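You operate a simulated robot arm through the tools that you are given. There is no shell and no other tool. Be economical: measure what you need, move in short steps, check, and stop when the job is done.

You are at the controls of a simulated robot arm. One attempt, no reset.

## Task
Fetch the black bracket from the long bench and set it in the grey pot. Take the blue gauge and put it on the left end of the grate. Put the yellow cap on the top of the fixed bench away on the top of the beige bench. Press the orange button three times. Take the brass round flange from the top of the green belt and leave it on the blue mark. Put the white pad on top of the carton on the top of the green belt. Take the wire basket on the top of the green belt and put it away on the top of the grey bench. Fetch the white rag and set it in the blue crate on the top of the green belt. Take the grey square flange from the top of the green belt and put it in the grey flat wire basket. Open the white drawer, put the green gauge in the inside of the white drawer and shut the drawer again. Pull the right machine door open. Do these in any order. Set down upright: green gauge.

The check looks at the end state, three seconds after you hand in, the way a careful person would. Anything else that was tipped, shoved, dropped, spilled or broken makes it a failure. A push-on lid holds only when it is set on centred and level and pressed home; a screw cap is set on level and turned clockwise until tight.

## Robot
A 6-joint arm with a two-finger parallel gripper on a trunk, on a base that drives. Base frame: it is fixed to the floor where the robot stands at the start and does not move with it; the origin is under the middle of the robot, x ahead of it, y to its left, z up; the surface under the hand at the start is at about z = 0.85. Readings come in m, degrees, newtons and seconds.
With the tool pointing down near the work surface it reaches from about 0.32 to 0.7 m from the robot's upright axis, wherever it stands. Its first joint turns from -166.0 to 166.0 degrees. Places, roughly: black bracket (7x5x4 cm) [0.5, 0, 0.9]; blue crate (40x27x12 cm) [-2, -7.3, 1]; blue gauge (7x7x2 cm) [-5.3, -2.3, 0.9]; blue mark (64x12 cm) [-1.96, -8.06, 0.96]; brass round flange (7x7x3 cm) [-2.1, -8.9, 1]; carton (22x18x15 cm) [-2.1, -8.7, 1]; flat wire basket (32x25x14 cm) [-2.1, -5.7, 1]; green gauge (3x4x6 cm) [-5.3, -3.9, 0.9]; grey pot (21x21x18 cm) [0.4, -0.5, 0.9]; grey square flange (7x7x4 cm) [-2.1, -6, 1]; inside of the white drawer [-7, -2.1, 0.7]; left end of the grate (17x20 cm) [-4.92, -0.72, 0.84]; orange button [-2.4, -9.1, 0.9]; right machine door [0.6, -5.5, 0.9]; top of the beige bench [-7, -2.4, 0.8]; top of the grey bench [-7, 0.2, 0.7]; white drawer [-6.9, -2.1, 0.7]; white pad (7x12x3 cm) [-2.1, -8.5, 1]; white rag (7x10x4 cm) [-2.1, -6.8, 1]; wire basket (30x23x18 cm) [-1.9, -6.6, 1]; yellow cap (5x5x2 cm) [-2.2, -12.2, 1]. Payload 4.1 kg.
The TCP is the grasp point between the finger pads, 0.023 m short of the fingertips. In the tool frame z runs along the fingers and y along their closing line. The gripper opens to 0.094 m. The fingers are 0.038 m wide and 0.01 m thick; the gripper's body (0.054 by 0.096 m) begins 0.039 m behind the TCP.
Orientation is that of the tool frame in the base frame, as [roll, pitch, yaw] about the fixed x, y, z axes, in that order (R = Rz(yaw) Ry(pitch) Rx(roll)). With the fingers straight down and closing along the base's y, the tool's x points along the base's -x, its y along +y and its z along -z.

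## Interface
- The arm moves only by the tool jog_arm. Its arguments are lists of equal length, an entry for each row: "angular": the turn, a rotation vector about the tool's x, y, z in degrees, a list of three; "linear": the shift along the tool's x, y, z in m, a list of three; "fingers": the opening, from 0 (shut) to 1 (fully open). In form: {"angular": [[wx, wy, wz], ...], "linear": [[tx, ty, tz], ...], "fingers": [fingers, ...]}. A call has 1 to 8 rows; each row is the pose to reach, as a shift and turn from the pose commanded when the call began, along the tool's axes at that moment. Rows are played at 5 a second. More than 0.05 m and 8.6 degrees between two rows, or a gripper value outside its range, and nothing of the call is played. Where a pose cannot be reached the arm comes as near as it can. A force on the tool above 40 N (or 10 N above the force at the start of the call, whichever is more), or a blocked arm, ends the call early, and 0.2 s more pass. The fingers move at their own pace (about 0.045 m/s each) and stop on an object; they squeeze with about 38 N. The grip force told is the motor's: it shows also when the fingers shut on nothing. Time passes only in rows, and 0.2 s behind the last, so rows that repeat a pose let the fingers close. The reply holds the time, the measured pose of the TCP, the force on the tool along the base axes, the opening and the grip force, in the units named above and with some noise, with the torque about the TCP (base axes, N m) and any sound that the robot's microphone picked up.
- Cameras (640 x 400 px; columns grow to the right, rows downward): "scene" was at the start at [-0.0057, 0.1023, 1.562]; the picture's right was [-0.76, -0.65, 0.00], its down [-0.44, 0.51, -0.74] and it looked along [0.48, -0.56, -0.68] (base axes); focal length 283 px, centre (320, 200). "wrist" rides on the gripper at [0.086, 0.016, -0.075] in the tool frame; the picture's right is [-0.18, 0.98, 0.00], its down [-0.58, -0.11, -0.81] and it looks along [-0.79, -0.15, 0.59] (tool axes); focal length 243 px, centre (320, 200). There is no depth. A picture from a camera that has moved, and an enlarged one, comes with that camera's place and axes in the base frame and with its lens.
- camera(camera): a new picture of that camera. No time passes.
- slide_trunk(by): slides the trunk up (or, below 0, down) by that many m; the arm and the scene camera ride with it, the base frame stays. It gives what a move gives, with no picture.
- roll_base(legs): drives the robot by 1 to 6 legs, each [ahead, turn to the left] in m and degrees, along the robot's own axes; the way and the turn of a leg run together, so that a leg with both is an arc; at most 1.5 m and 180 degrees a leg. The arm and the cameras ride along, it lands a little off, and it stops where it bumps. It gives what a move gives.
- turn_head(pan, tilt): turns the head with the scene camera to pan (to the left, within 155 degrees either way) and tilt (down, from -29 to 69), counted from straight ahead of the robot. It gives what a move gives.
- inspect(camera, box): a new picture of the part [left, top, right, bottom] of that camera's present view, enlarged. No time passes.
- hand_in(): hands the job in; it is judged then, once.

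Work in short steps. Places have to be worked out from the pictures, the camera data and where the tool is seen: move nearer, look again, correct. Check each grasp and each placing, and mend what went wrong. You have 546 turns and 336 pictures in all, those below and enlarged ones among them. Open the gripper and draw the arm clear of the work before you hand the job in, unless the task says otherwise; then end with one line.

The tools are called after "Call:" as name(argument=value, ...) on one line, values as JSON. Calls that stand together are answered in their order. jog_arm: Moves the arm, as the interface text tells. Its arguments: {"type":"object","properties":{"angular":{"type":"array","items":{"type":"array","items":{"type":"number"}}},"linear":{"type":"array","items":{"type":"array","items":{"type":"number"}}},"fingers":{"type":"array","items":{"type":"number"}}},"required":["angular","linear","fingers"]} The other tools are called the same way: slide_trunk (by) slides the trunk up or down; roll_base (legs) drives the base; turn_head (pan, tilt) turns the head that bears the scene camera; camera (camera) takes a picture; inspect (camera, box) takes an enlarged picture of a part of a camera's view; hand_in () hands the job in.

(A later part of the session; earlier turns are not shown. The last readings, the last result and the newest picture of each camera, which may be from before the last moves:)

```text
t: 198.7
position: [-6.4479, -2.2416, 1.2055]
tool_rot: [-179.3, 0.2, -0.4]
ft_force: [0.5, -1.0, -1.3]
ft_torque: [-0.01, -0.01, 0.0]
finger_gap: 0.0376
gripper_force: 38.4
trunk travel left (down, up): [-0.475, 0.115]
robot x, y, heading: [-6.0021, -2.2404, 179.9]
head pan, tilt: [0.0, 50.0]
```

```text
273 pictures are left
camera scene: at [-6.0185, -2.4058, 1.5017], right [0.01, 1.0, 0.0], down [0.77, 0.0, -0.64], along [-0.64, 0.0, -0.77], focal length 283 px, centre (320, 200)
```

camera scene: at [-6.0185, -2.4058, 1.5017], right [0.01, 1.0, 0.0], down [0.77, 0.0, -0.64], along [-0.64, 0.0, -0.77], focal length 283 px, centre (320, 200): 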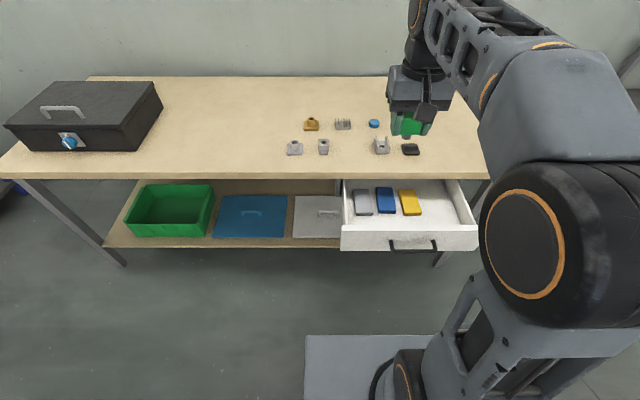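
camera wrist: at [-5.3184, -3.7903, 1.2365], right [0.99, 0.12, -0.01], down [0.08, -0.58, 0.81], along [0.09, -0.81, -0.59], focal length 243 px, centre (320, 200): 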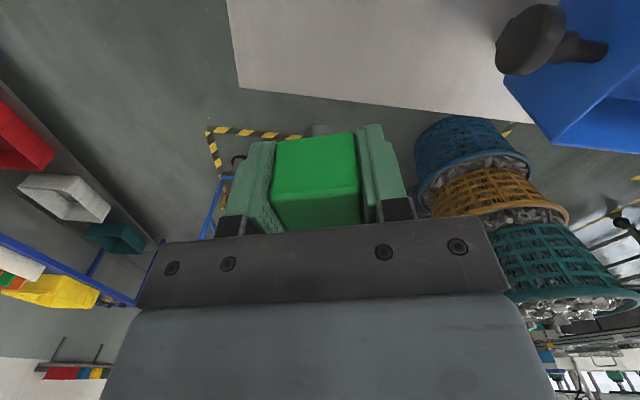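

The free area in the drawer is around (−6.625, −1.93). I'll nudge the base ahead 8 cm, then move above it while turning the tool 90° so the wrist camera hangs inside the drawer rather than over its front.

Call:
roll_base(legs=[[0.08, 0]])

Call:
jog_arm(angular=[[0, 0, 8], [0, 0, 16], [0, 0, 24], [0, 0, 32], [0, 0, 40], [0, 0, 48], [0, 0, 56], [0, 0, 64]], linear=[[-0.012, -0.04, 0], [-0.024, -0.08, 0], [-0.036, -0.12, 0], [-0.048, -0.16, 0], [-0.06, -0.2, 0], [-0.072, -0.24, 0], [-0.084, -0.28, 0], [-0.097, -0.31, 0]], fingers=[0, 0, 0, 0, 0, 0, 0, 0])

Call:
jog_arm(angular=[[0, 0, 8], [0, 0, 16], [0, 0, 26], [0, 0, 26]], linear=[[0, 0, 0.04], [0, 0, 0.08], [0, 0, 0.12], [0, 0, 0.16]], fingers=[0, 0, 0, 0])

Call:
camera(camera="wrist")

Call:
camera(camera="scene")

```text
t: 199.7
position: [-6.5279, -2.2414, 1.2046]
tool_rot: [-179.3, 0.2, -0.3]
ft_force: [-0.9, -0.5, -1.2]
ft_torque: [-0.03, -0.02, -0.01]
finger_gap: 0.0373
gripper_force: 38.1
trunk travel left (down, up): [-0.475, 0.115]
robot x, y, heading: [-6.0818, -2.2416, 179.7]
head pan, tilt: [0.0, 50.0]
```

```text
t: 201.5
position: [-6.6129, -1.9366, 1.2029]
tool_rot: [-180.0, 0.6, -64.5]
ft_force: [0.1, -0.3, -1.3]
ft_torque: [-0.02, -0.03, -0.01]
finger_gap: 0.0375
gripper_force: 38.5
out of reach, approached as far as the arm can: row 8
trunk travel left (down, up): [-0.475, 0.115]
robot x, y, heading: [-6.0808, -2.2363, 179.5]
head pan, tilt: [0.0, 50.0]
```

```text
refused: row 3 steps farther than a row can; nothing moved
```

```text
272 pictures are left
camera wrist: at [-6.5911, -2.0217, 1.2763], right [-0.97, -0.26, 0.0], down [-0.15, 0.56, 0.81], along [-0.21, 0.79, -0.58], focal length 243 px, centre (320, 200)
```

wrist: 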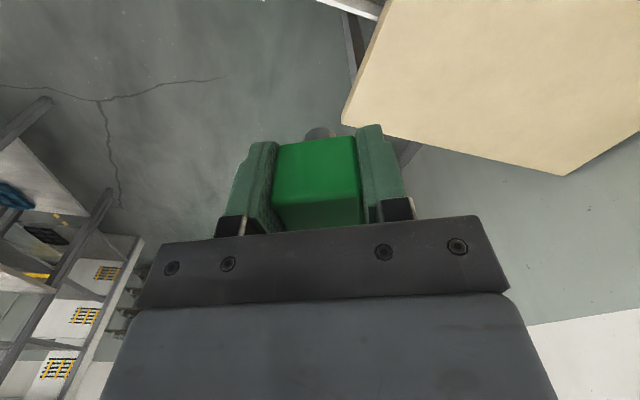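

```text
271 pictures are left
camera scene: at [-6.0988, -2.4049, 1.5017], right [0.01, 1.0, 0.0], down [0.77, -0.01, -0.64], along [-0.64, 0.0, -0.77], focal length 283 px, centre (320, 200)
```

scene: 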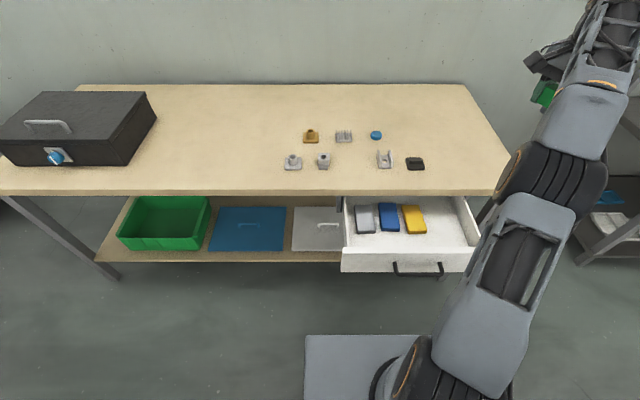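

I'll finish the turn in smaller steps and start descending.

Call:
jog_arm(angular=[[0, 0, 8], [0, 0, 16], [0, 0, 24], [0, 0, 26], [0, 0, 26]], linear=[[0, 0, 0.04], [0, 0, 0.08], [0, 0, 0.12], [0, 0, 0.16], [0, 0, 0.2]], fingers=[0, 0, 0, 0, 0])

Call:
camera(camera="wrist")

Call:
camera(camera="scene")

```text
t: 202.7
position: [-6.6146, -1.9337, 1.0026]
tool_rot: [179.8, 0.6, -90.4]
ft_force: [-0.1, 0.3, -1.2]
ft_torque: [-0.03, -0.01, -0.01]
finger_gap: 0.0375
gripper_force: 37.9
trunk travel left (down, up): [-0.475, 0.115]
robot x, y, heading: [-6.0788, -2.241, 179.6]
head pan, tilt: [0.0, 50.0]
```

```text
270 pictures are left
camera wrist: at [-6.6311, -2.021, 1.0748], right [-0.98, 0.19, 0.01], down [0.12, 0.57, 0.81], along [0.15, 0.8, -0.58], focal length 243 px, centre (320, 200)
```

wrist: 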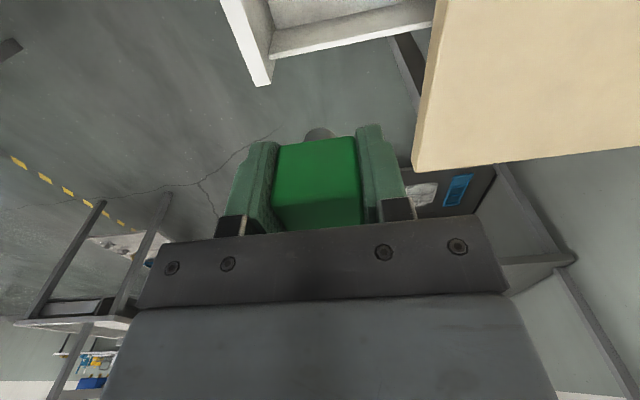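

```text
269 pictures are left
camera scene: at [-6.0991, -2.4049, 1.5017], right [0.01, 1.0, 0.0], down [0.77, -0.01, -0.64], along [-0.64, 0.0, -0.77], focal length 283 px, centre (320, 200)
```

scene: 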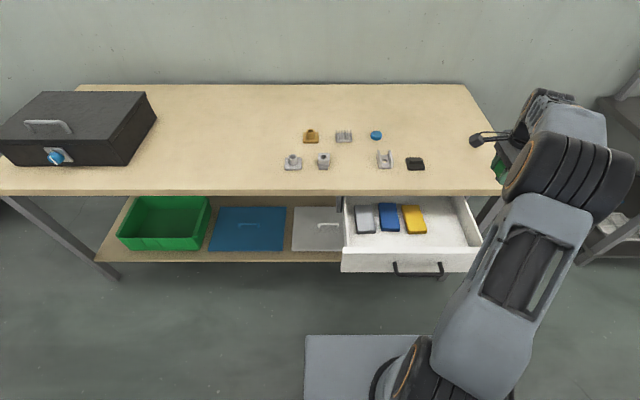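

From the wrist view, the opening spans x −6.729…−6.553, with the side wall at y≈−1.90 and the yellow box edge at y≈−2.02. I'll aim for (−6.638, −1.962) and descend partway.

Call:
jog_arm(angular=[[0, 0, 0], [0, 0, 0], [0, 0, 0], [0, 0, 0], [0, 0, 0], [0, 0, 0]], linear=[[0.014, 0.012, 0.02], [0.028, 0.023, 0.05], [0.028, 0.023, 0.1], [0.028, 0.023, 0.15], [0.028, 0.023, 0.2], [0.028, 0.023, 0.24]], fingers=[0, 0, 0, 0, 0, 0])

Call:
camera(camera="wrist")

Call:
inspect(camera="scene", box=[360, 130, 600, 280])

```text
t: 204.1
position: [-6.6355, -1.9633, 0.7593]
tool_rot: [179.7, 0.7, -90.4]
ft_force: [-0.5, -0.3, -1.0]
ft_torque: [-0.02, 0.02, 0.0]
finger_gap: 0.0375
gripper_force: 38.5
trunk travel left (down, up): [-0.475, 0.115]
robot x, y, heading: [-6.08, -2.2399, 179.8]
head pan, tilt: [0.0, 50.0]
```

```text
268 pictures are left
camera wrist: at [-6.6534, -2.0489, 0.8333], right [-0.98, 0.19, 0.01], down [0.12, 0.57, 0.81], along [0.15, 0.8, -0.58], focal length 243 px, centre (320, 200)
```

wrist: 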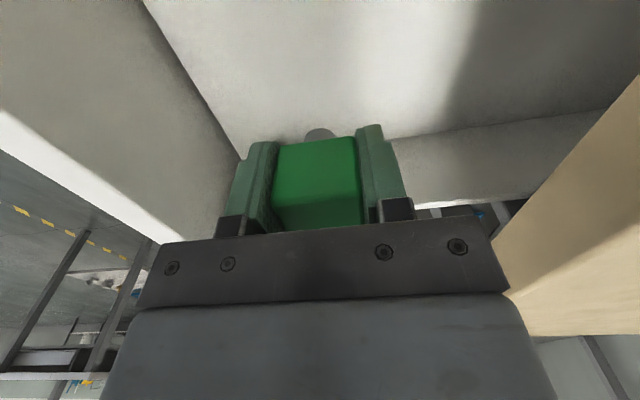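

```text
2.67 times, centred on (480, 205) of scene
camera zoom: at [-6.0992, -2.4049, 1.5017], right [0.01, 1.0, 0.0], down [0.77, -0.01, -0.64], along [-0.64, 0.0, -0.77], focal length 754 px, centre (-107, 187)
```

zoom: 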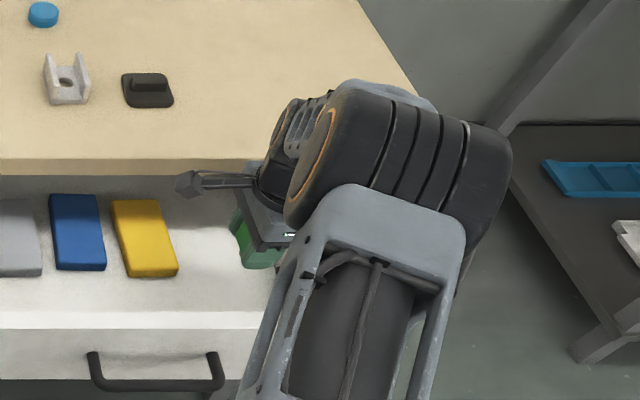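

Good clearance all round, with the floor estimated at z≈0.65–0.67. I'll lower slowly.

Call:
jog_arm(angular=[[0, 0, 0], [0, 0, 0], [0, 0, 0], [0, 0, 0]], linear=[[0, 0, 0.012], [0, 0, 0.024], [0, 0, 0.034], [0, 0, 0.042]], fingers=[0, 0, 0, 0])

Call:
camera(camera="wrist")

```text
t: 205.1
position: [-6.6376, -1.96, 0.7208]
tool_rot: [179.9, 0.7, -90.3]
ft_force: [0.3, 0.7, 0.3]
ft_torque: [-0.02, 0.02, 0.01]
finger_gap: 0.0375
gripper_force: 38.2
trunk travel left (down, up): [-0.475, 0.115]
robot x, y, heading: [-6.0846, -2.2333, 179.5]
head pan, tilt: [0.0, 50.0]
```

```text
266 pictures are left
camera wrist: at [-6.6543, -2.0473, 0.7935], right [-0.98, 0.19, 0.01], down [0.12, 0.57, 0.81], along [0.15, 0.8, -0.58], focal length 243 px, centre (320, 200)
```

wrist: 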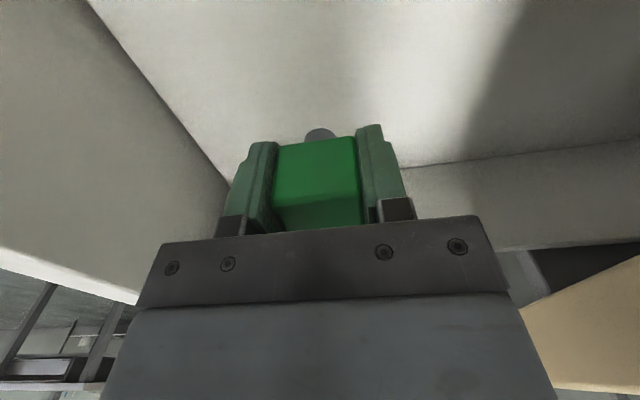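

The floor triangulates to z≈0.65. I'll continue down gently, watching the force.

Call:
jog_arm(angular=[[0, 0, 0], [0, 0, 0], [0, 0, 0]], linear=[[0, 0, 0.007], [0, 0, 0.013], [0, 0, 0.018]], fingers=[0, 0, 0])

Call:
camera(camera="wrist")

```text
t: 205.9
position: [-6.6374, -1.9597, 0.7033]
tool_rot: [179.8, 0.7, -90.3]
ft_force: [0.2, 0.7, -0.1]
ft_torque: [-0.02, 0.01, 0.01]
finger_gap: 0.0376
gripper_force: 38.1
trunk travel left (down, up): [-0.475, 0.115]
robot x, y, heading: [-6.0825, -2.2376, 179.6]
head pan, tilt: [0.0, 50.0]
```

```text
265 pictures are left
camera wrist: at [-6.655, -2.0463, 0.7753], right [-0.98, 0.19, 0.01], down [0.11, 0.57, 0.81], along [0.15, 0.8, -0.58], focal length 243 px, centre (320, 200)
```

wrist: 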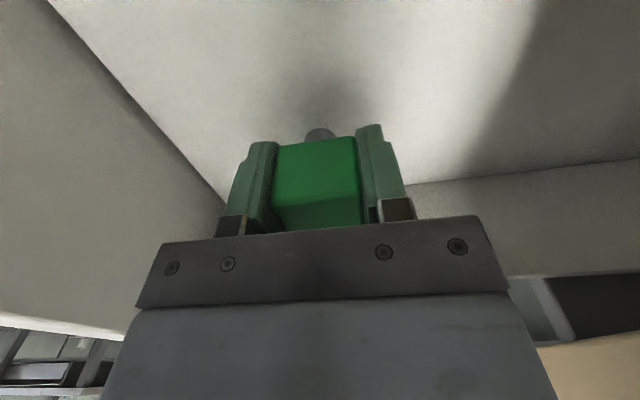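

A shadow is now visible under it. I'll go further down in 3–4 mm steps.

Call:
jog_arm(angular=[[0, 0, 0], [0, 0, 0], [0, 0, 0]], linear=[[0, 0, 0.004], [0, 0, 0.008], [0, 0, 0.01]], fingers=[0, 0, 0])

Call:
camera(camera="wrist")

```text
t: 206.7
position: [-6.6376, -1.9585, 0.6919]
tool_rot: [179.8, 0.7, -90.3]
ft_force: [0.7, -0.1, -0.9]
ft_torque: [0.02, -0.01, 0.03]
finger_gap: 0.0375
gripper_force: 37.9
trunk travel left (down, up): [-0.475, 0.115]
robot x, y, heading: [-6.084, -2.2376, 179.7]
head pan, tilt: [0.0, 50.0]
```

```text
264 pictures are left
camera wrist: at [-6.6548, -2.0457, 0.7651], right [-0.98, 0.19, 0.01], down [0.12, 0.57, 0.81], along [0.15, 0.8, -0.58], focal length 243 px, centre (320, 200)
```

wrist: 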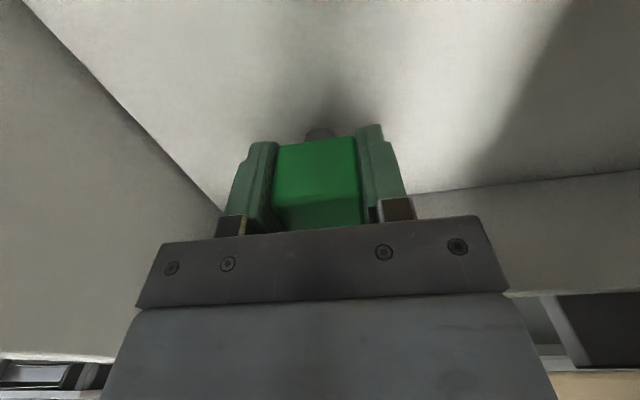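

Call:
jog_arm(angular=[[0, 0, 0], [0, 0, 0], [0, 0, 0]], linear=[[0, 0, 0.003], [0, 0, 0.005], [0, 0, 0.007]], fingers=[0, 0, 0])

```text
t: 207.5
position: [-6.6374, -1.9582, 0.6857]
tool_rot: [179.8, 0.7, -90.3]
ft_force: [-0.7, -1.0, 0.5]
ft_torque: [-0.04, -0.04, -0.04]
finger_gap: 0.0375
gripper_force: 38.3
trunk travel left (down, up): [-0.475, 0.115]
robot x, y, heading: [-6.0823, -2.2382, 179.7]
head pan, tilt: [0.0, 50.0]
```

No contact yet; I'll continue in small steps.

Call:
jog_arm(angular=[[0, 0, 0], [0, 0, 0], [0, 0, 0]], linear=[[0, 0, 0.003], [0, 0, 0.005], [0, 0, 0.007]], fingers=[0, 0, 0])

Call:
camera(camera="wrist")

```text
t: 208.3
position: [-6.6381, -1.958, 0.6812]
tool_rot: [179.3, 0.8, -90.3]
ft_force: [-1.1, -2.3, 36.3]
ft_torque: [-0.05, -0.05, 0.03]
finger_gap: 0.0379
gripper_force: 38.3
trunk travel left (down, up): [-0.475, 0.115]
robot x, y, heading: [-6.0828, -2.2374, 179.7]
head pan, tilt: [0.0, 50.0]
```

```text
263 pictures are left
camera wrist: at [-6.6549, -2.0452, 0.7547], right [-0.98, 0.19, 0.01], down [0.12, 0.57, 0.81], along [0.15, 0.8, -0.58], focal length 243 px, centre (320, 200)
```

wrist: 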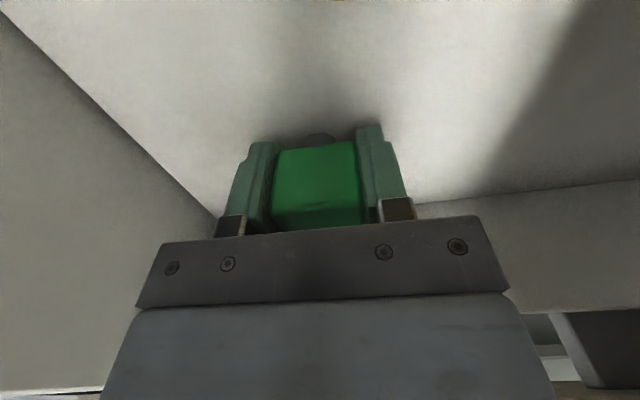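

Contact at z≈0.682. I'll relax 2 mm, open, and lift straight out.

Call:
jog_arm(angular=[[0, 0, 0], [0, 0, 0], [0, 0, 0], [0, 0, 0], [0, 0, 0]], linear=[[0, 0, -0.004], [0, 0, -0.004], [0, 0, -0.004], [0, 0, -0.004], [0, 0, -0.004]], fingers=[0, 0.4, 0.6, 0.75, 0.75])

Call:
camera(camera="wrist")

```text
t: 209.5
position: [-6.6375, -1.959, 0.6802]
tool_rot: [179.8, 0.8, -90.3]
ft_force: [-0.4, -1.3, -0.2]
ft_torque: [0.04, 0.0, 0.01]
finger_gap: 0.0703
gripper_force: 0.1
trunk travel left (down, up): [-0.475, 0.115]
robot x, y, heading: [-6.0812, -2.2403, 179.7]
head pan, tilt: [0.0, 50.0]
```

```text
262 pictures are left
camera wrist: at [-6.6546, -2.0455, 0.7545], right [-0.98, 0.19, 0.01], down [0.11, 0.57, 0.81], along [0.15, 0.8, -0.58], focal length 243 px, centre (320, 200)
```

wrist: 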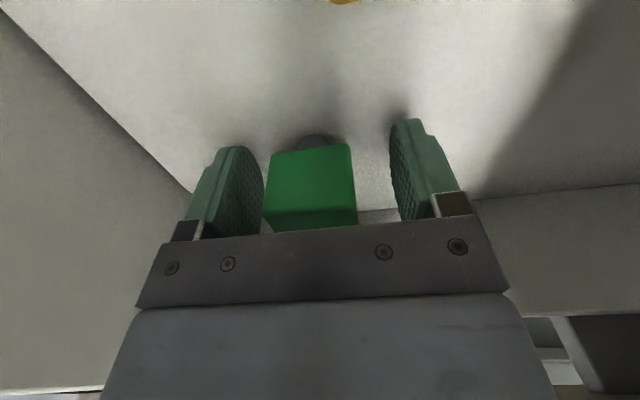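

It stands upright. Lifting out.

Call:
jog_arm(angular=[[0, 0, 0], [0, 0, 0], [0, 0, 0], [0, 0, 0], [0, 0, 0], [0, 0, 0], [0, 0, 0]], linear=[[0, 0, -0.03], [0, 0, -0.07], [0, 0, -0.12], [0, 0, -0.17], [0, 0, -0.22], [0, 0, -0.27], [0, 0, -0.32]], fingers=[0.75, 0.75, 0.75, 0.75, 0.75, 0.75, 0.75])

Call:
camera(camera="wrist")

Call:
camera(camera="scene")

```text
t: 211.1
position: [-6.6356, -1.9646, 1.0035]
tool_rot: [179.9, 0.5, -90.4]
ft_force: [1.1, -0.1, 0.3]
ft_torque: [-0.03, 0.01, 0.02]
finger_gap: 0.0705
gripper_force: 0.0
trunk travel left (down, up): [-0.475, 0.115]
robot x, y, heading: [-6.0812, -2.24, 179.7]
head pan, tilt: [0.0, 50.0]
```

```text
261 pictures are left
camera wrist: at [-6.6524, -2.0512, 1.0759], right [-0.98, 0.19, 0.0], down [0.11, 0.57, 0.81], along [0.15, 0.8, -0.58], focal length 243 px, centre (320, 200)
```

wrist: 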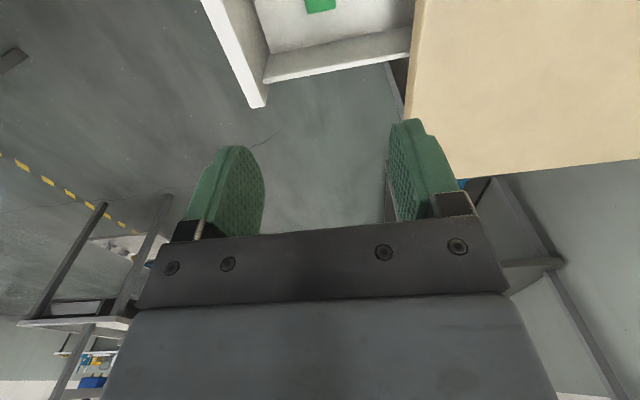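

```text
260 pictures are left
camera scene: at [-6.0987, -2.4052, 1.5016], right [0.01, 1.0, 0.0], down [0.77, 0.0, -0.64], along [-0.64, 0.0, -0.77], focal length 283 px, centre (320, 200)
```

scene: 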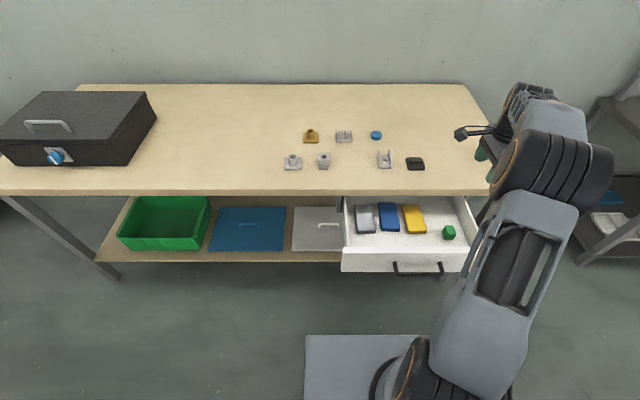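

The green gauge stands in the drawer. I'll retract and re-orient the arm, then push the drawer shut gently by its handle bar.

Call:
jog_arm(angular=[[0, 0, -8], [0, 0, -16], [0, 0, -24], [0, 0, -32], [0, 0, -40], [0, 0, -48], [0, 0, -56], [0, 0, -64]], linear=[[0.016, -0.026, -0.01], [0.032, -0.052, -0.02], [0.048, -0.078, -0.02], [0.064, -0.105, -0.02], [0.08, -0.131, -0.02], [0.095, -0.157, -0.02], [0.11, -0.183, -0.02], [0.125, -0.195, -0.02]], fingers=[0, 0, 0, 0, 0, 0, 0, 0])

Call:
roll_base(legs=[[-0.08, 0]])

Call:
jog_arm(angular=[[0, 0, -8], [0, 0, -16], [0, 0, -24], [0, 0, -26]], linear=[[0, 0, 0], [0, 0, 0], [0, 0, 0], [0, 0, 0]], fingers=[0, 0, 0, 0])

Call:
jog_arm(angular=[[0, -7, 0], [0, -14, 0], [0, -20, 0]], linear=[[0, 0, 0.03], [0, 0, 0.06], [0, 0, 0.09]], fingers=[0, 0, 0])

Call:
camera(camera="scene")

Call:
camera(camera="wrist")

```text
t: 212.9
position: [-6.4401, -2.0901, 1.0182]
tool_rot: [-179.5, 0.5, -26.2]
ft_force: [0.8, 0.1, -0.1]
ft_torque: [-0.01, 0.02, -0.01]
finger_gap: 0.0
gripper_force: 37.9
trunk travel left (down, up): [-0.475, 0.115]
robot x, y, heading: [-6.0796, -2.2368, 179.7]
head pan, tilt: [0.0, 50.0]
```

```text
t: 214.0
position: [-6.3607, -2.089, 1.0193]
tool_rot: [-179.4, 0.5, -26.2]
ft_force: [0.1, 1.0, 0.5]
ft_torque: [-0.04, 0.0, -0.01]
finger_gap: 0.0002
gripper_force: 38.3
trunk travel left (down, up): [-0.475, 0.115]
robot x, y, heading: [-6.0023, -2.238, 179.8]
head pan, tilt: [0.0, 50.0]
```

```text
t: 215.0
position: [-6.3604, -2.089, 1.019]
tool_rot: [-179.4, 0.1, -0.2]
ft_force: [-0.4, 0.3, -0.8]
ft_torque: [0.02, -0.02, 0.03]
finger_gap: 0.0002
gripper_force: 37.2
trunk travel left (down, up): [-0.475, 0.115]
robot x, y, heading: [-6.0017, -2.2356, 179.5]
head pan, tilt: [0.0, 50.0]
```

```text
t: 215.8
position: [-6.3607, -2.0873, 0.9295]
tool_rot: [-179.2, 20.3, -0.1]
ft_force: [-0.7, -0.9, -0.4]
ft_torque: [-0.01, -0.01, 0.0]
finger_gap: 0.0002
gripper_force: 37.9
trunk travel left (down, up): [-0.475, 0.115]
robot x, y, heading: [-6.0006, -2.2399, 179.8]
head pan, tilt: [0.0, 50.0]
```

```text
259 pictures are left
camera scene: at [-6.0183, -2.4055, 1.5017], right [0.01, 1.0, 0.0], down [0.77, -0.01, -0.64], along [-0.64, 0.0, -0.77], focal length 283 px, centre (320, 200)
```

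scene: 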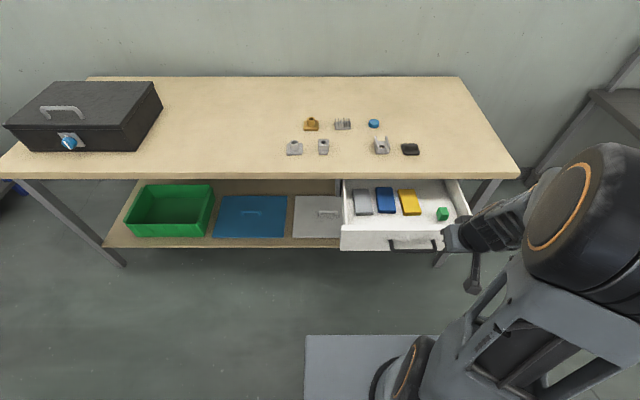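

```text
258 pictures are left
camera wrist: at [-6.2545, -2.1031, 0.9692], right [-0.18, -0.98, 0.05], down [-0.27, 0.1, 0.96], along [-0.95, 0.16, -0.28], focal length 243 px, centre (320, 200)
```

wrist: 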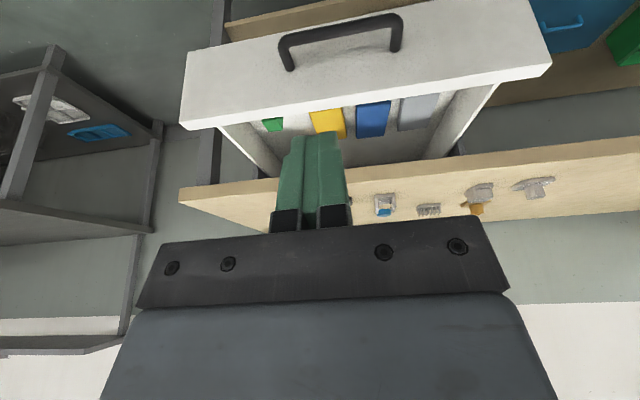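

I'll lower to the handle level just in front of the bar.

Call:
jog_arm(angular=[[0, 0, 0], [0, 0, 0], [0, 0, 0], [0, 0, 0], [0, 0, 0], [0, 0, 0]], linear=[[0.008, 0, 0.038], [0.016, 0, 0.076], [0.025, 0, 0.113], [0.034, 0, 0.151], [0.042, 0, 0.189], [0.05, 0, 0.2265]], fingers=[0, 0, 0, 0, 0, 0])

Call:
camera(camera="wrist")

Call:
camera(camera="scene")

```text
t: 217.2
position: [-6.4047, -2.074, 0.708]
tool_rot: [179.8, 20.0, -0.4]
ft_force: [-0.3, -0.1, -0.3]
ft_torque: [0.01, -0.02, 0.02]
finger_gap: 0.0001
gripper_force: 37.4
out of reach, approached as far as the arm can: row 6
trunk travel left (down, up): [-0.475, 0.115]
robot x, y, heading: [-6.0007, -2.2356, 179.4]
head pan, tilt: [0.0, 50.0]
```

```text
257 pictures are left
camera wrist: at [-6.2984, -2.0902, 0.7483], right [-0.18, -0.98, 0.07], down [-0.27, 0.11, 0.96], along [-0.95, 0.15, -0.29], focal length 243 px, centre (320, 200)
```

wrist: 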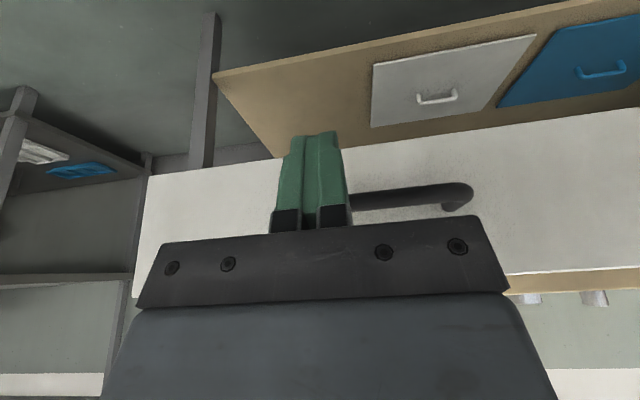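

```text
256 pictures are left
camera scene: at [-6.0183, -2.4056, 1.5017], right [0.01, 1.0, 0.0], down [0.77, -0.01, -0.64], along [-0.64, 0.0, -0.77], focal length 283 px, centre (320, 200)
```

scene: 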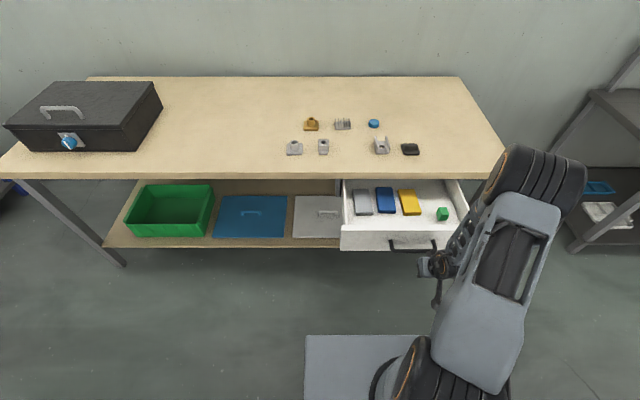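

Finger is at the handle bar. I'll push forward slowly.

Call:
jog_arm(angular=[[0, 0, 0], [0, 0, 0], [0, 0, 0], [0, 0, 0], [0, 0, 0], [0, 0, 0], [0, 0, 0], [0, 0, 0]], linear=[[-0.0188, 0, 0.0068], [-0.032, 0, 0.0116], [-0.042, 0, 0.0153], [-0.05, 0, 0.0182], [-0.058, 0, 0.0211], [-0.066, 0, 0.024], [-0.075, 0, 0.0273], [-0.084, 0, 0.0306]], fingers=[0, 0, 0, 0, 0, 0, 0, 0])

Call:
camera(camera="scene")

```text
t: 219.0
position: [-6.492, -2.0771, 0.7077]
tool_rot: [-179.3, 20.1, 0.0]
ft_force: [0.2, 0.5, -0.2]
ft_torque: [0.02, 0.02, -0.01]
finger_gap: 0.0
gripper_force: 38.0
trunk travel left (down, up): [-0.475, 0.115]
robot x, y, heading: [-6.0022, -2.2367, 179.4]
head pan, tilt: [0.0, 50.0]
```

```text
255 pictures are left
camera scene: at [-6.0183, -2.4057, 1.5017], right [0.01, 1.0, 0.0], down [0.77, 0.0, -0.64], along [-0.64, 0.0, -0.77], focal length 283 px, centre (320, 200)
```

scene: 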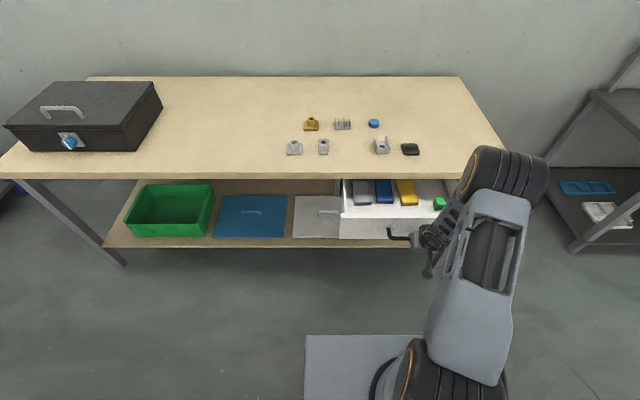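

The drawer is sliding in smoothly with the gauge upright. I'll continue.

Call:
jog_arm(angular=[[0, 0, 0], [0, 0, 0], [0, 0, 0], [0, 0, 0], [0, 0, 0], [0, 0, 0], [0, 0, 0], [0, 0, 0]], linear=[[-0.011, 0, 0.004], [-0.022, 0, 0.008], [-0.033, 0, 0.012], [-0.044, 0, 0.016], [-0.055, 0, 0.02], [-0.066, 0, 0.024], [-0.077, 0, 0.028], [-0.088, 0, 0.032]], fingers=[0, 0, 0, 0, 0, 0, 0, 0])

Call:
camera(camera="wrist")

Call:
camera(camera="scene")

```text
t: 220.8
position: [-6.5891, -2.0764, 0.7102]
tool_rot: [-179.3, 20.3, -0.1]
ft_force: [-0.1, -0.3, 0.0]
ft_torque: [0.0, 0.0, -0.04]
finger_gap: 0.0001
gripper_force: 38.2
trunk travel left (down, up): [-0.475, 0.115]
robot x, y, heading: [-6.0015, -2.2332, 179.8]
head pan, tilt: [0.0, 50.0]
```

```text
254 pictures are left
camera wrist: at [-6.4813, -2.0925, 0.7492], right [-0.18, -0.98, 0.05], down [-0.27, 0.1, 0.96], along [-0.95, 0.16, -0.28], focal length 243 px, centre (320, 200)
```

wrist: 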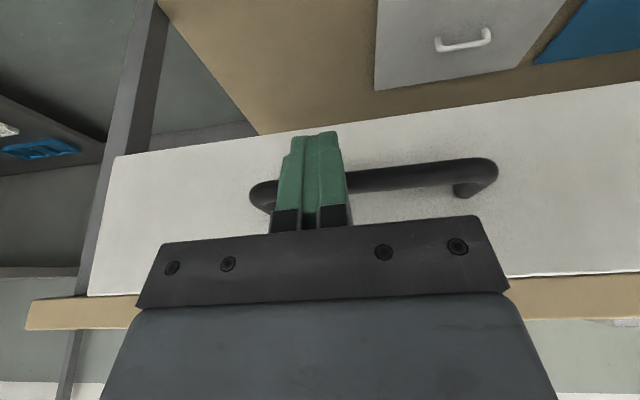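

```text
253 pictures are left
camera scene: at [-6.0182, -2.4056, 1.5017], right [0.01, 1.0, 0.0], down [0.77, 0.0, -0.64], along [-0.64, 0.0, -0.77], focal length 283 px, centre (320, 200)
```

scene: 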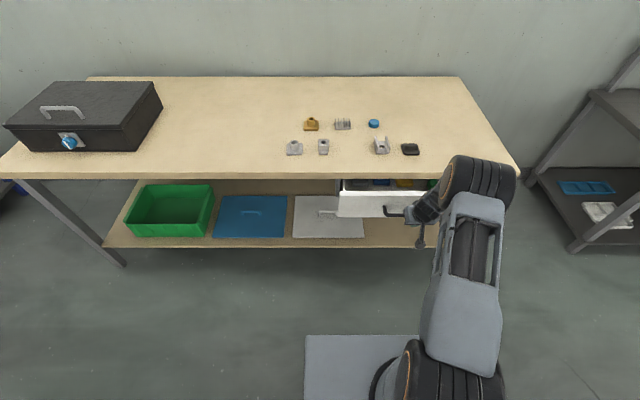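

Continuing the last ~9 cm.

Call:
jog_arm(angular=[[0, 0, 0], [0, 0, 0], [0, 0, 0], [0, 0, 0], [0, 0, 0], [0, 0, 0], [0, 0, 0], [0, 0, 0]], linear=[[-0.011, 0, 0.004], [-0.022, 0, 0.008], [-0.033, 0, 0.012], [-0.044, 0, 0.016], [-0.055, 0, 0.02], [-0.065, 0, 0.0237], [-0.074, 0, 0.027], [-0.082, 0, 0.0298]], fingers=[0, 0, 0, 0, 0, 0, 0, 0])

Call:
camera(camera="scene")

```text
t: 222.6
position: [-6.6686, -2.076, 0.7061]
tool_rot: [-179.5, 19.6, -0.3]
ft_force: [29.7, -2.5, 1.2]
ft_torque: [-0.04, -0.23, 0.13]
finger_gap: 0.0
gripper_force: 38.4
trunk travel left (down, up): [-0.475, 0.115]
robot x, y, heading: [-6.0008, -2.2393, 179.6]
head pan, tilt: [0.0, 50.0]
```

```text
252 pictures are left
camera scene: at [-6.0151, -2.4059, 1.5017], right [0.01, 1.0, 0.0], down [0.76, -0.01, -0.64], along [-0.64, 0.01, -0.76], focal length 283 px, centre (320, 200)
```

scene: 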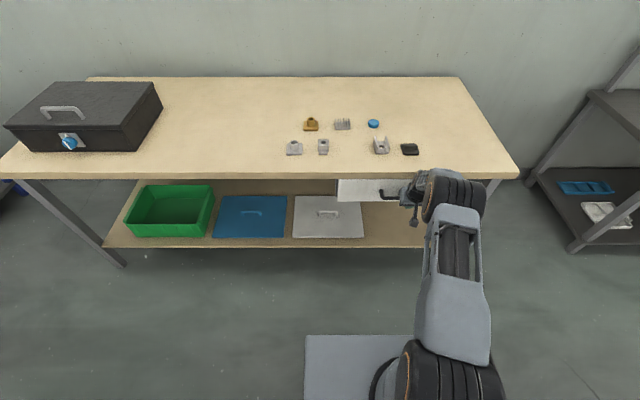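

The stop is reached (30 N), so the drawer is shut. I'll back the arm away and up, and level the tool.

Call:
jog_arm(angular=[[0, 0, 0], [0, 0, 0], [0, 0, 0], [0, 0, 0], [0, 0, 0], [0, 0, 0], [0, 0, 0], [0, 0, 0]], linear=[[0.03, 0, -0.011], [0.06, 0, -0.022], [0.094, 0, -0.034], [0.128, 0, -0.047], [0.112, 0, -0.094], [0.095, 0, -0.141], [0.078, 0, -0.188], [0.06, 0, -0.235]], fingers=[0, 0, 0, 0, 0, 0, 0, 0])

Call:
jog_arm(angular=[[0, 7, 0], [0, 14, 0], [0, 20, 0], [0, 20, 0]], linear=[[-0.017, 0, -0.047], [-0.034, 0, -0.094], [-0.051, 0, -0.141], [-0.068, 0, -0.188]], fingers=[1, 1, 1, 1])

Call:
camera(camera="scene")

```text
refused: row 8 steps farther than a row can; nothing moved
```

```text
t: 222.9
position: [-6.6668, -2.0758, 0.715]
tool_rot: [-179.5, 16.9, -0.2]
ft_force: [0.9, -0.5, -0.2]
ft_torque: [-0.01, 0.0, 0.02]
finger_gap: 0.0246
gripper_force: 0.0
trunk travel left (down, up): [-0.475, 0.115]
robot x, y, heading: [-5.9967, -2.2374, 179.6]
head pan, tilt: [0.0, 50.0]
stopped in row 1: the force on the tool passed its limit at 80 N (the readings are from after the stop); the commanded pose is now the measured one
```

```text
251 pictures are left
camera scene: at [-6.0167, -2.4063, 1.5017], right [0.01, 1.0, 0.0], down [0.77, -0.01, -0.64], along [-0.64, 0.01, -0.77], focal length 283 px, centre (320, 200)
```

scene: 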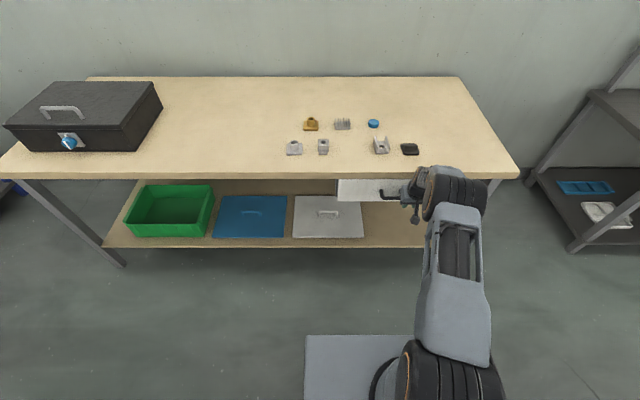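

The first move was refused and the second one bumped briefly. I'll back straight away from the handle now, in smaller steps.

Call:
jog_arm(angular=[[0, 0, 0], [0, 0, 0], [0, 0, 0], [0, 0, 0]], linear=[[0.02, 0, -0.006], [0.05, 0, -0.015], [0.085, 0, -0.026], [0.12, 0, -0.037]], fingers=[0.2, 0.2, 0.2, 0.2])

Call:
camera(camera="wrist")

```text
t: 223.9
position: [-6.5414, -2.0763, 0.7159]
tool_rot: [-179.6, 16.7, -0.3]
ft_force: [-0.8, -0.9, -0.1]
ft_torque: [-0.01, 0.03, 0.02]
finger_gap: 0.0189
gripper_force: 0.0
trunk travel left (down, up): [-0.475, 0.115]
robot x, y, heading: [-5.9997, -2.2389, 179.7]
head pan, tilt: [0.0, 50.0]
```

```text
250 pictures are left
camera wrist: at [-6.4378, -2.0922, 0.7621], right [-0.18, -0.98, 0.05], down [-0.32, 0.11, 0.94], along [-0.93, 0.16, -0.34], focal length 243 px, centre (320, 200)
```

wrist: 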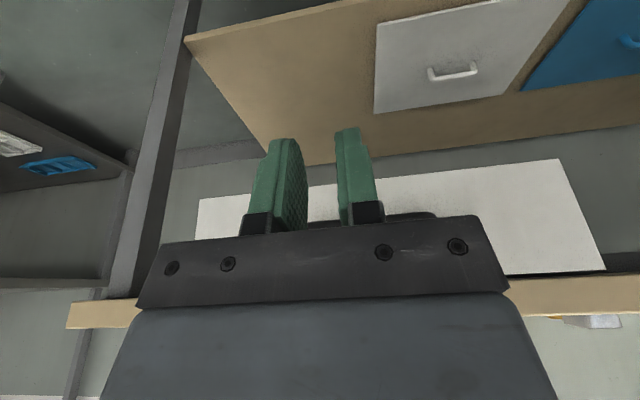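

The drawer is flush under the bench edge. Now raising the arm.

Call:
jog_arm(angular=[[0, 0, 0], [0, 0, 0], [0, 0, 0], [0, 0, 0], [0, 0, 0], [0, 5.5, 0], [0, 11, 0], [0, 16.7, 0]], linear=[[-0.013, 0, -0.043], [-0.026, 0, -0.086], [-0.039, 0, -0.129], [-0.052, 0, -0.172], [-0.065, 0, -0.215], [-0.078, 0, -0.258], [-0.091, 0, -0.301], [-0.104, 0, -0.344]], fingers=[0.2, 0.2, 0.2, 0.2, 0.2, 1, 1, 1])

Call:
inspect(camera="scene", box=[300, 150, 480, 262])

```text
t: 225.7
position: [-6.5427, -2.0798, 1.0756]
tool_rot: [-179.8, -0.1, -0.4]
ft_force: [-0.4, -0.2, 0.2]
ft_torque: [0.03, 0.0, -0.01]
finger_gap: 0.0897
gripper_force: 0.0
trunk travel left (down, up): [-0.475, 0.115]
robot x, y, heading: [-5.9962, -2.2377, 179.4]
head pan, tilt: [0.0, 50.0]
```

```text
3.56 times, centred on (390, 206) of scene
camera zoom: at [-6.018, -2.4056, 1.5016], right [0.01, 1.0, 0.0], down [0.77, -0.01, -0.64], along [-0.64, 0.01, -0.77], focal length 1006 px, centre (71, 179)
```

zoom: 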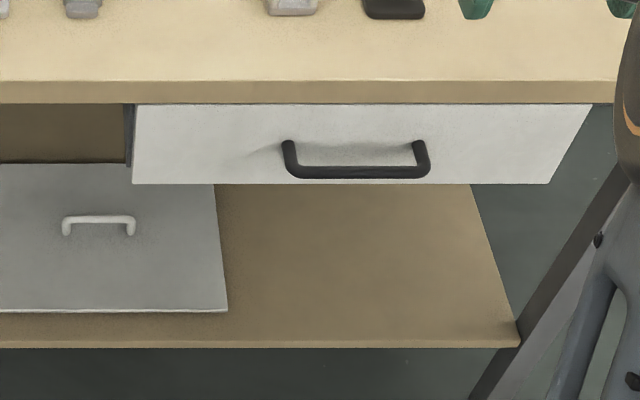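

The drawer is closed. Next the blue gauge: I'll raise the trunk, turn toward table B and come closer.

Call:
slide_trunk(by=0.1)

Call:
roll_base(legs=[[0, 120], [0.14, 0]])

Call:
turn_head(pan=60, tilt=55)

Call:
camera(camera="scene")

```text
t: 227.0
position: [-6.5438, -2.0806, 1.1748]
tool_rot: [-179.7, 0.0, -0.3]
ft_force: [-0.2, -0.4, 0.4]
ft_torque: [0.01, -0.02, 0.0]
finger_gap: 0.0942
gripper_force: 0.1
trunk travel left (down, up): [-0.575, 0.015]
robot x, y, heading: [-5.9996, -2.2383, 179.8]
head pan, tilt: [0.0, 50.0]
```

```text
t: 233.4
position: [-5.7866, -2.91, 1.1759]
tool_rot: [-179.7, -0.1, 120.3]
ft_force: [-0.1, -0.7, 0.2]
ft_torque: [0.03, 0.0, 0.0]
finger_gap: 0.0937
gripper_force: 0.0
trunk travel left (down, up): [-0.575, 0.015]
robot x, y, heading: [-5.9302, -2.3599, -59.7]
head pan, tilt: [0.0, 50.0]
```

```text
t: 234.7
position: [-5.7862, -2.9099, 1.1751]
tool_rot: [-179.6, 0.0, 120.3]
ft_force: [0.1, -0.2, 0.3]
ft_torque: [0.01, 0.03, 0.01]
finger_gap: 0.094
gripper_force: 0.2
trunk travel left (down, up): [-0.575, 0.015]
robot x, y, heading: [-5.9236, -2.3596, -59.8]
head pan, tilt: [60.0, 55.0]
```

```text
248 pictures are left
camera scene: at [-5.7422, -2.2262, 1.5952], right [0.0, -1.0, 0.0], down [-0.82, 0.0, -0.57], along [0.57, 0.0, -0.82], focal length 283 px, centre (320, 200)
```

scene: 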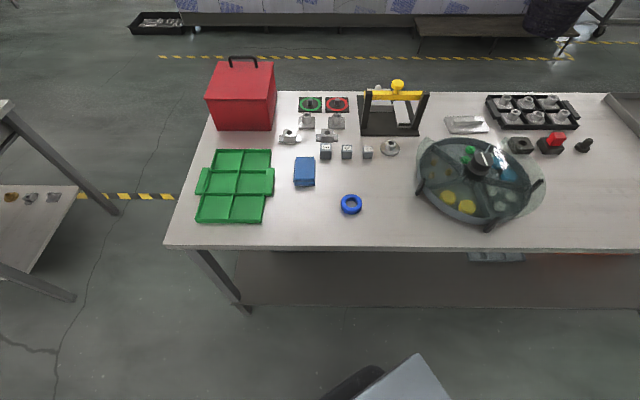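

The ring is at (−5.273, −2.318). I'll swing the arm over table B to above it, in steps.

Call:
jog_arm(angular=[[0, 0, 0], [0, 0, 0], [0, 0, 0], [0, 0, 0], [0, 0, 0], [0, 0, 0], [0, 0, 0], [0, 0, 0]], linear=[[0.015, 0.044, 0], [0.03, 0.088, 0], [0.045, 0.132, 0], [0.06, 0.176, 0], [0.075, 0.22, 0], [0.09, 0.264, 0], [0.105, 0.308, 0], [0.12, 0.352, 0]], fingers=[1, 1, 1, 1, 1, 1, 1, 1])

Call:
jog_arm(angular=[[0, 0, 0], [0, 0, 0], [0, 0, 0], [0, 0, 0], [0, 0, 0], [0, 0, 0], [0, 0, 0], [0, 0, 0]], linear=[[0.016, 0.045, 0], [0.032, 0.09, 0], [0.048, 0.135, 0.01], [0.064, 0.18, 0.02], [0.08, 0.225, 0.03], [0.096, 0.27, 0.04], [0.112, 0.315, 0.05], [0.126, 0.355, 0.06]], fingers=[1, 1, 1, 1, 1, 1, 1, 1])

Call:
camera(camera="wrist")

```text
t: 236.5
position: [-5.5463, -2.6285, 1.1741]
tool_rot: [-179.7, 0.0, 120.4]
ft_force: [-0.2, 0.1, 0.6]
ft_torque: [0.04, 0.01, -0.02]
finger_gap: 0.0942
gripper_force: 0.0
trunk travel left (down, up): [-0.575, 0.015]
robot x, y, heading: [-5.9294, -2.3602, -59.9]
head pan, tilt: [60.0, 55.0]
```

```text
t: 238.3
position: [-5.2987, -2.3378, 1.1124]
tool_rot: [-179.6, 0.0, 120.4]
ft_force: [-0.2, 0.7, 0.6]
ft_torque: [-0.01, 0.0, -0.01]
finger_gap: 0.0941
gripper_force: 0.1
trunk travel left (down, up): [-0.575, 0.015]
robot x, y, heading: [-5.9294, -2.3623, -60.0]
head pan, tilt: [60.0, 55.0]
```

```text
247 pictures are left
camera wrist: at [-5.3272, -2.2539, 1.187], right [0.94, 0.34, -0.01], down [0.2, -0.55, 0.81], along [0.27, -0.76, -0.59], focal length 243 px, centre (320, 200)
```

wrist: 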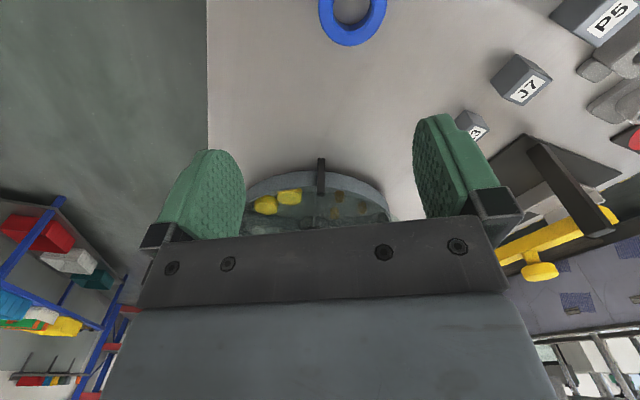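

The ring centre is confirmed at (−5.272, −2.321). I'll shift 3 cm and descend to z≈0.96.

Call:
jog_arm(angular=[[0, 0, 0], [0, 0, 0], [0, 0, 0], [0, 0, 0]], linear=[[0.001, 0.02, 0.03], [0.001, 0.032, 0.075], [0.001, 0.032, 0.12], [0.001, 0.032, 0.152]], fingers=[1, 1, 1, 1])

Call:
camera(camera="wrist")

```text
t: 239.3
position: [-5.2721, -2.3214, 0.9586]
tool_rot: [-179.7, 0.1, 120.3]
ft_force: [0.2, -0.1, 0.2]
ft_torque: [-0.01, -0.04, -0.01]
finger_gap: 0.0938
gripper_force: 0.1
trunk travel left (down, up): [-0.575, 0.015]
robot x, y, heading: [-5.9275, -2.3646, -59.6]
head pan, tilt: [60.0, 55.0]
```

```text
246 pictures are left
camera wrist: at [-5.3015, -2.2383, 1.033], right [0.94, 0.34, -0.01], down [0.2, -0.55, 0.81], along [0.27, -0.76, -0.59], focal length 243 px, centre (320, 200)
```

wrist: 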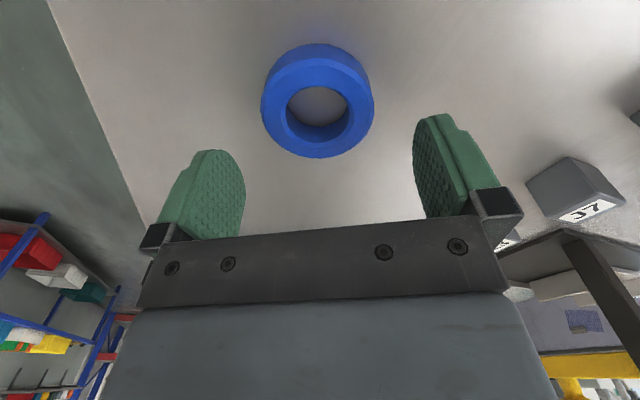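

Centred. Lowering 4.7 cm to z≈0.912 and closing.

Call:
jog_arm(angular=[[0, 0, 0], [0, 0, 0], [0, 0, 0], [0, 0, 0], [0, 0, 0], [0, 0, 0]], linear=[[0, 0, 0.025], [0, 0, 0.04], [0, 0, 0.046], [0, 0, 0.046], [0, 0, 0.046], [0, 0, 0.046]], fingers=[1, 1, 1, 0, 0, 0])

Call:
camera(camera="wrist")

```text
t: 240.1
position: [-5.2724, -2.3233, 0.924]
tool_rot: [179.8, 0.3, 120.3]
ft_force: [-12.7, -5.4, 15.1]
ft_torque: [-0.26, 1.06, 0.18]
finger_gap: 0.0796
gripper_force: 7.0
trunk travel left (down, up): [-0.575, 0.015]
robot x, y, heading: [-5.9263, -2.3578, -59.9]
head pan, tilt: [60.0, 55.0]
stopped in row 4: the force on the tool passed its limit at 46 N (the readings are from after the stop); the commanded pose is now the measured one
```

```text
245 pictures are left
camera wrist: at [-5.3035, -2.2393, 0.9971], right [0.94, 0.34, 0.0], down [0.19, -0.55, 0.81], along [0.28, -0.76, -0.59], focal length 243 px, centre (320, 200)
```

wrist: 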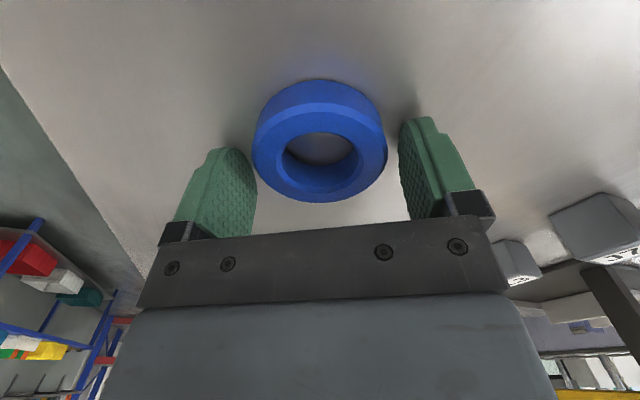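

The fingertips touched the table at TCP z≈0.923, so its top is at ~0.90. I'll lift 4 mm and close.

Call:
jog_arm(angular=[[0, 0, 0], [0, 0, 0], [0, 0, 0], [0, 0, 0], [0, 0, 0]], linear=[[0, 0, -0.005], [0, 0, -0.004], [0, 0, -0.004], [0, 0, -0.004], [0, 0, -0.004]], fingers=[0.85, 0, 0, 0, 0])

Call:
camera(camera="wrist")

```text
t: 241.3
position: [-5.2717, -2.3222, 0.9249]
tool_rot: [179.8, 0.2, 120.3]
ft_force: [-0.6, 0.0, -0.4]
ft_torque: [0.01, 0.02, 0.02]
finger_gap: 0.061
gripper_force: 37.5
trunk travel left (down, up): [-0.575, 0.015]
robot x, y, heading: [-5.9269, -2.3609, -59.7]
head pan, tilt: [60.0, 55.0]
```

```text
244 pictures are left
camera wrist: at [-5.3022, -2.2379, 0.998], right [0.94, 0.34, 0.0], down [0.2, -0.56, 0.81], along [0.27, -0.76, -0.59], focal length 243 px, centre (320, 200)
```

wrist: 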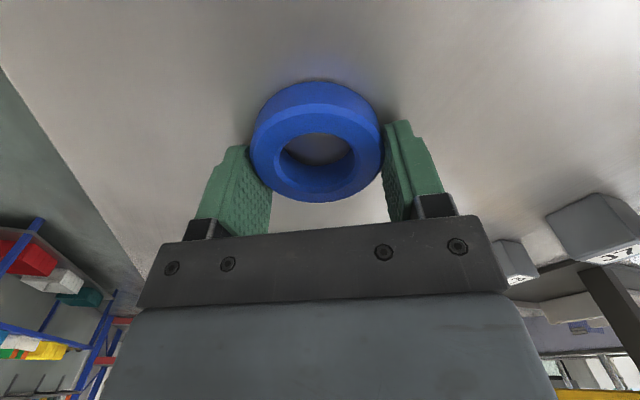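

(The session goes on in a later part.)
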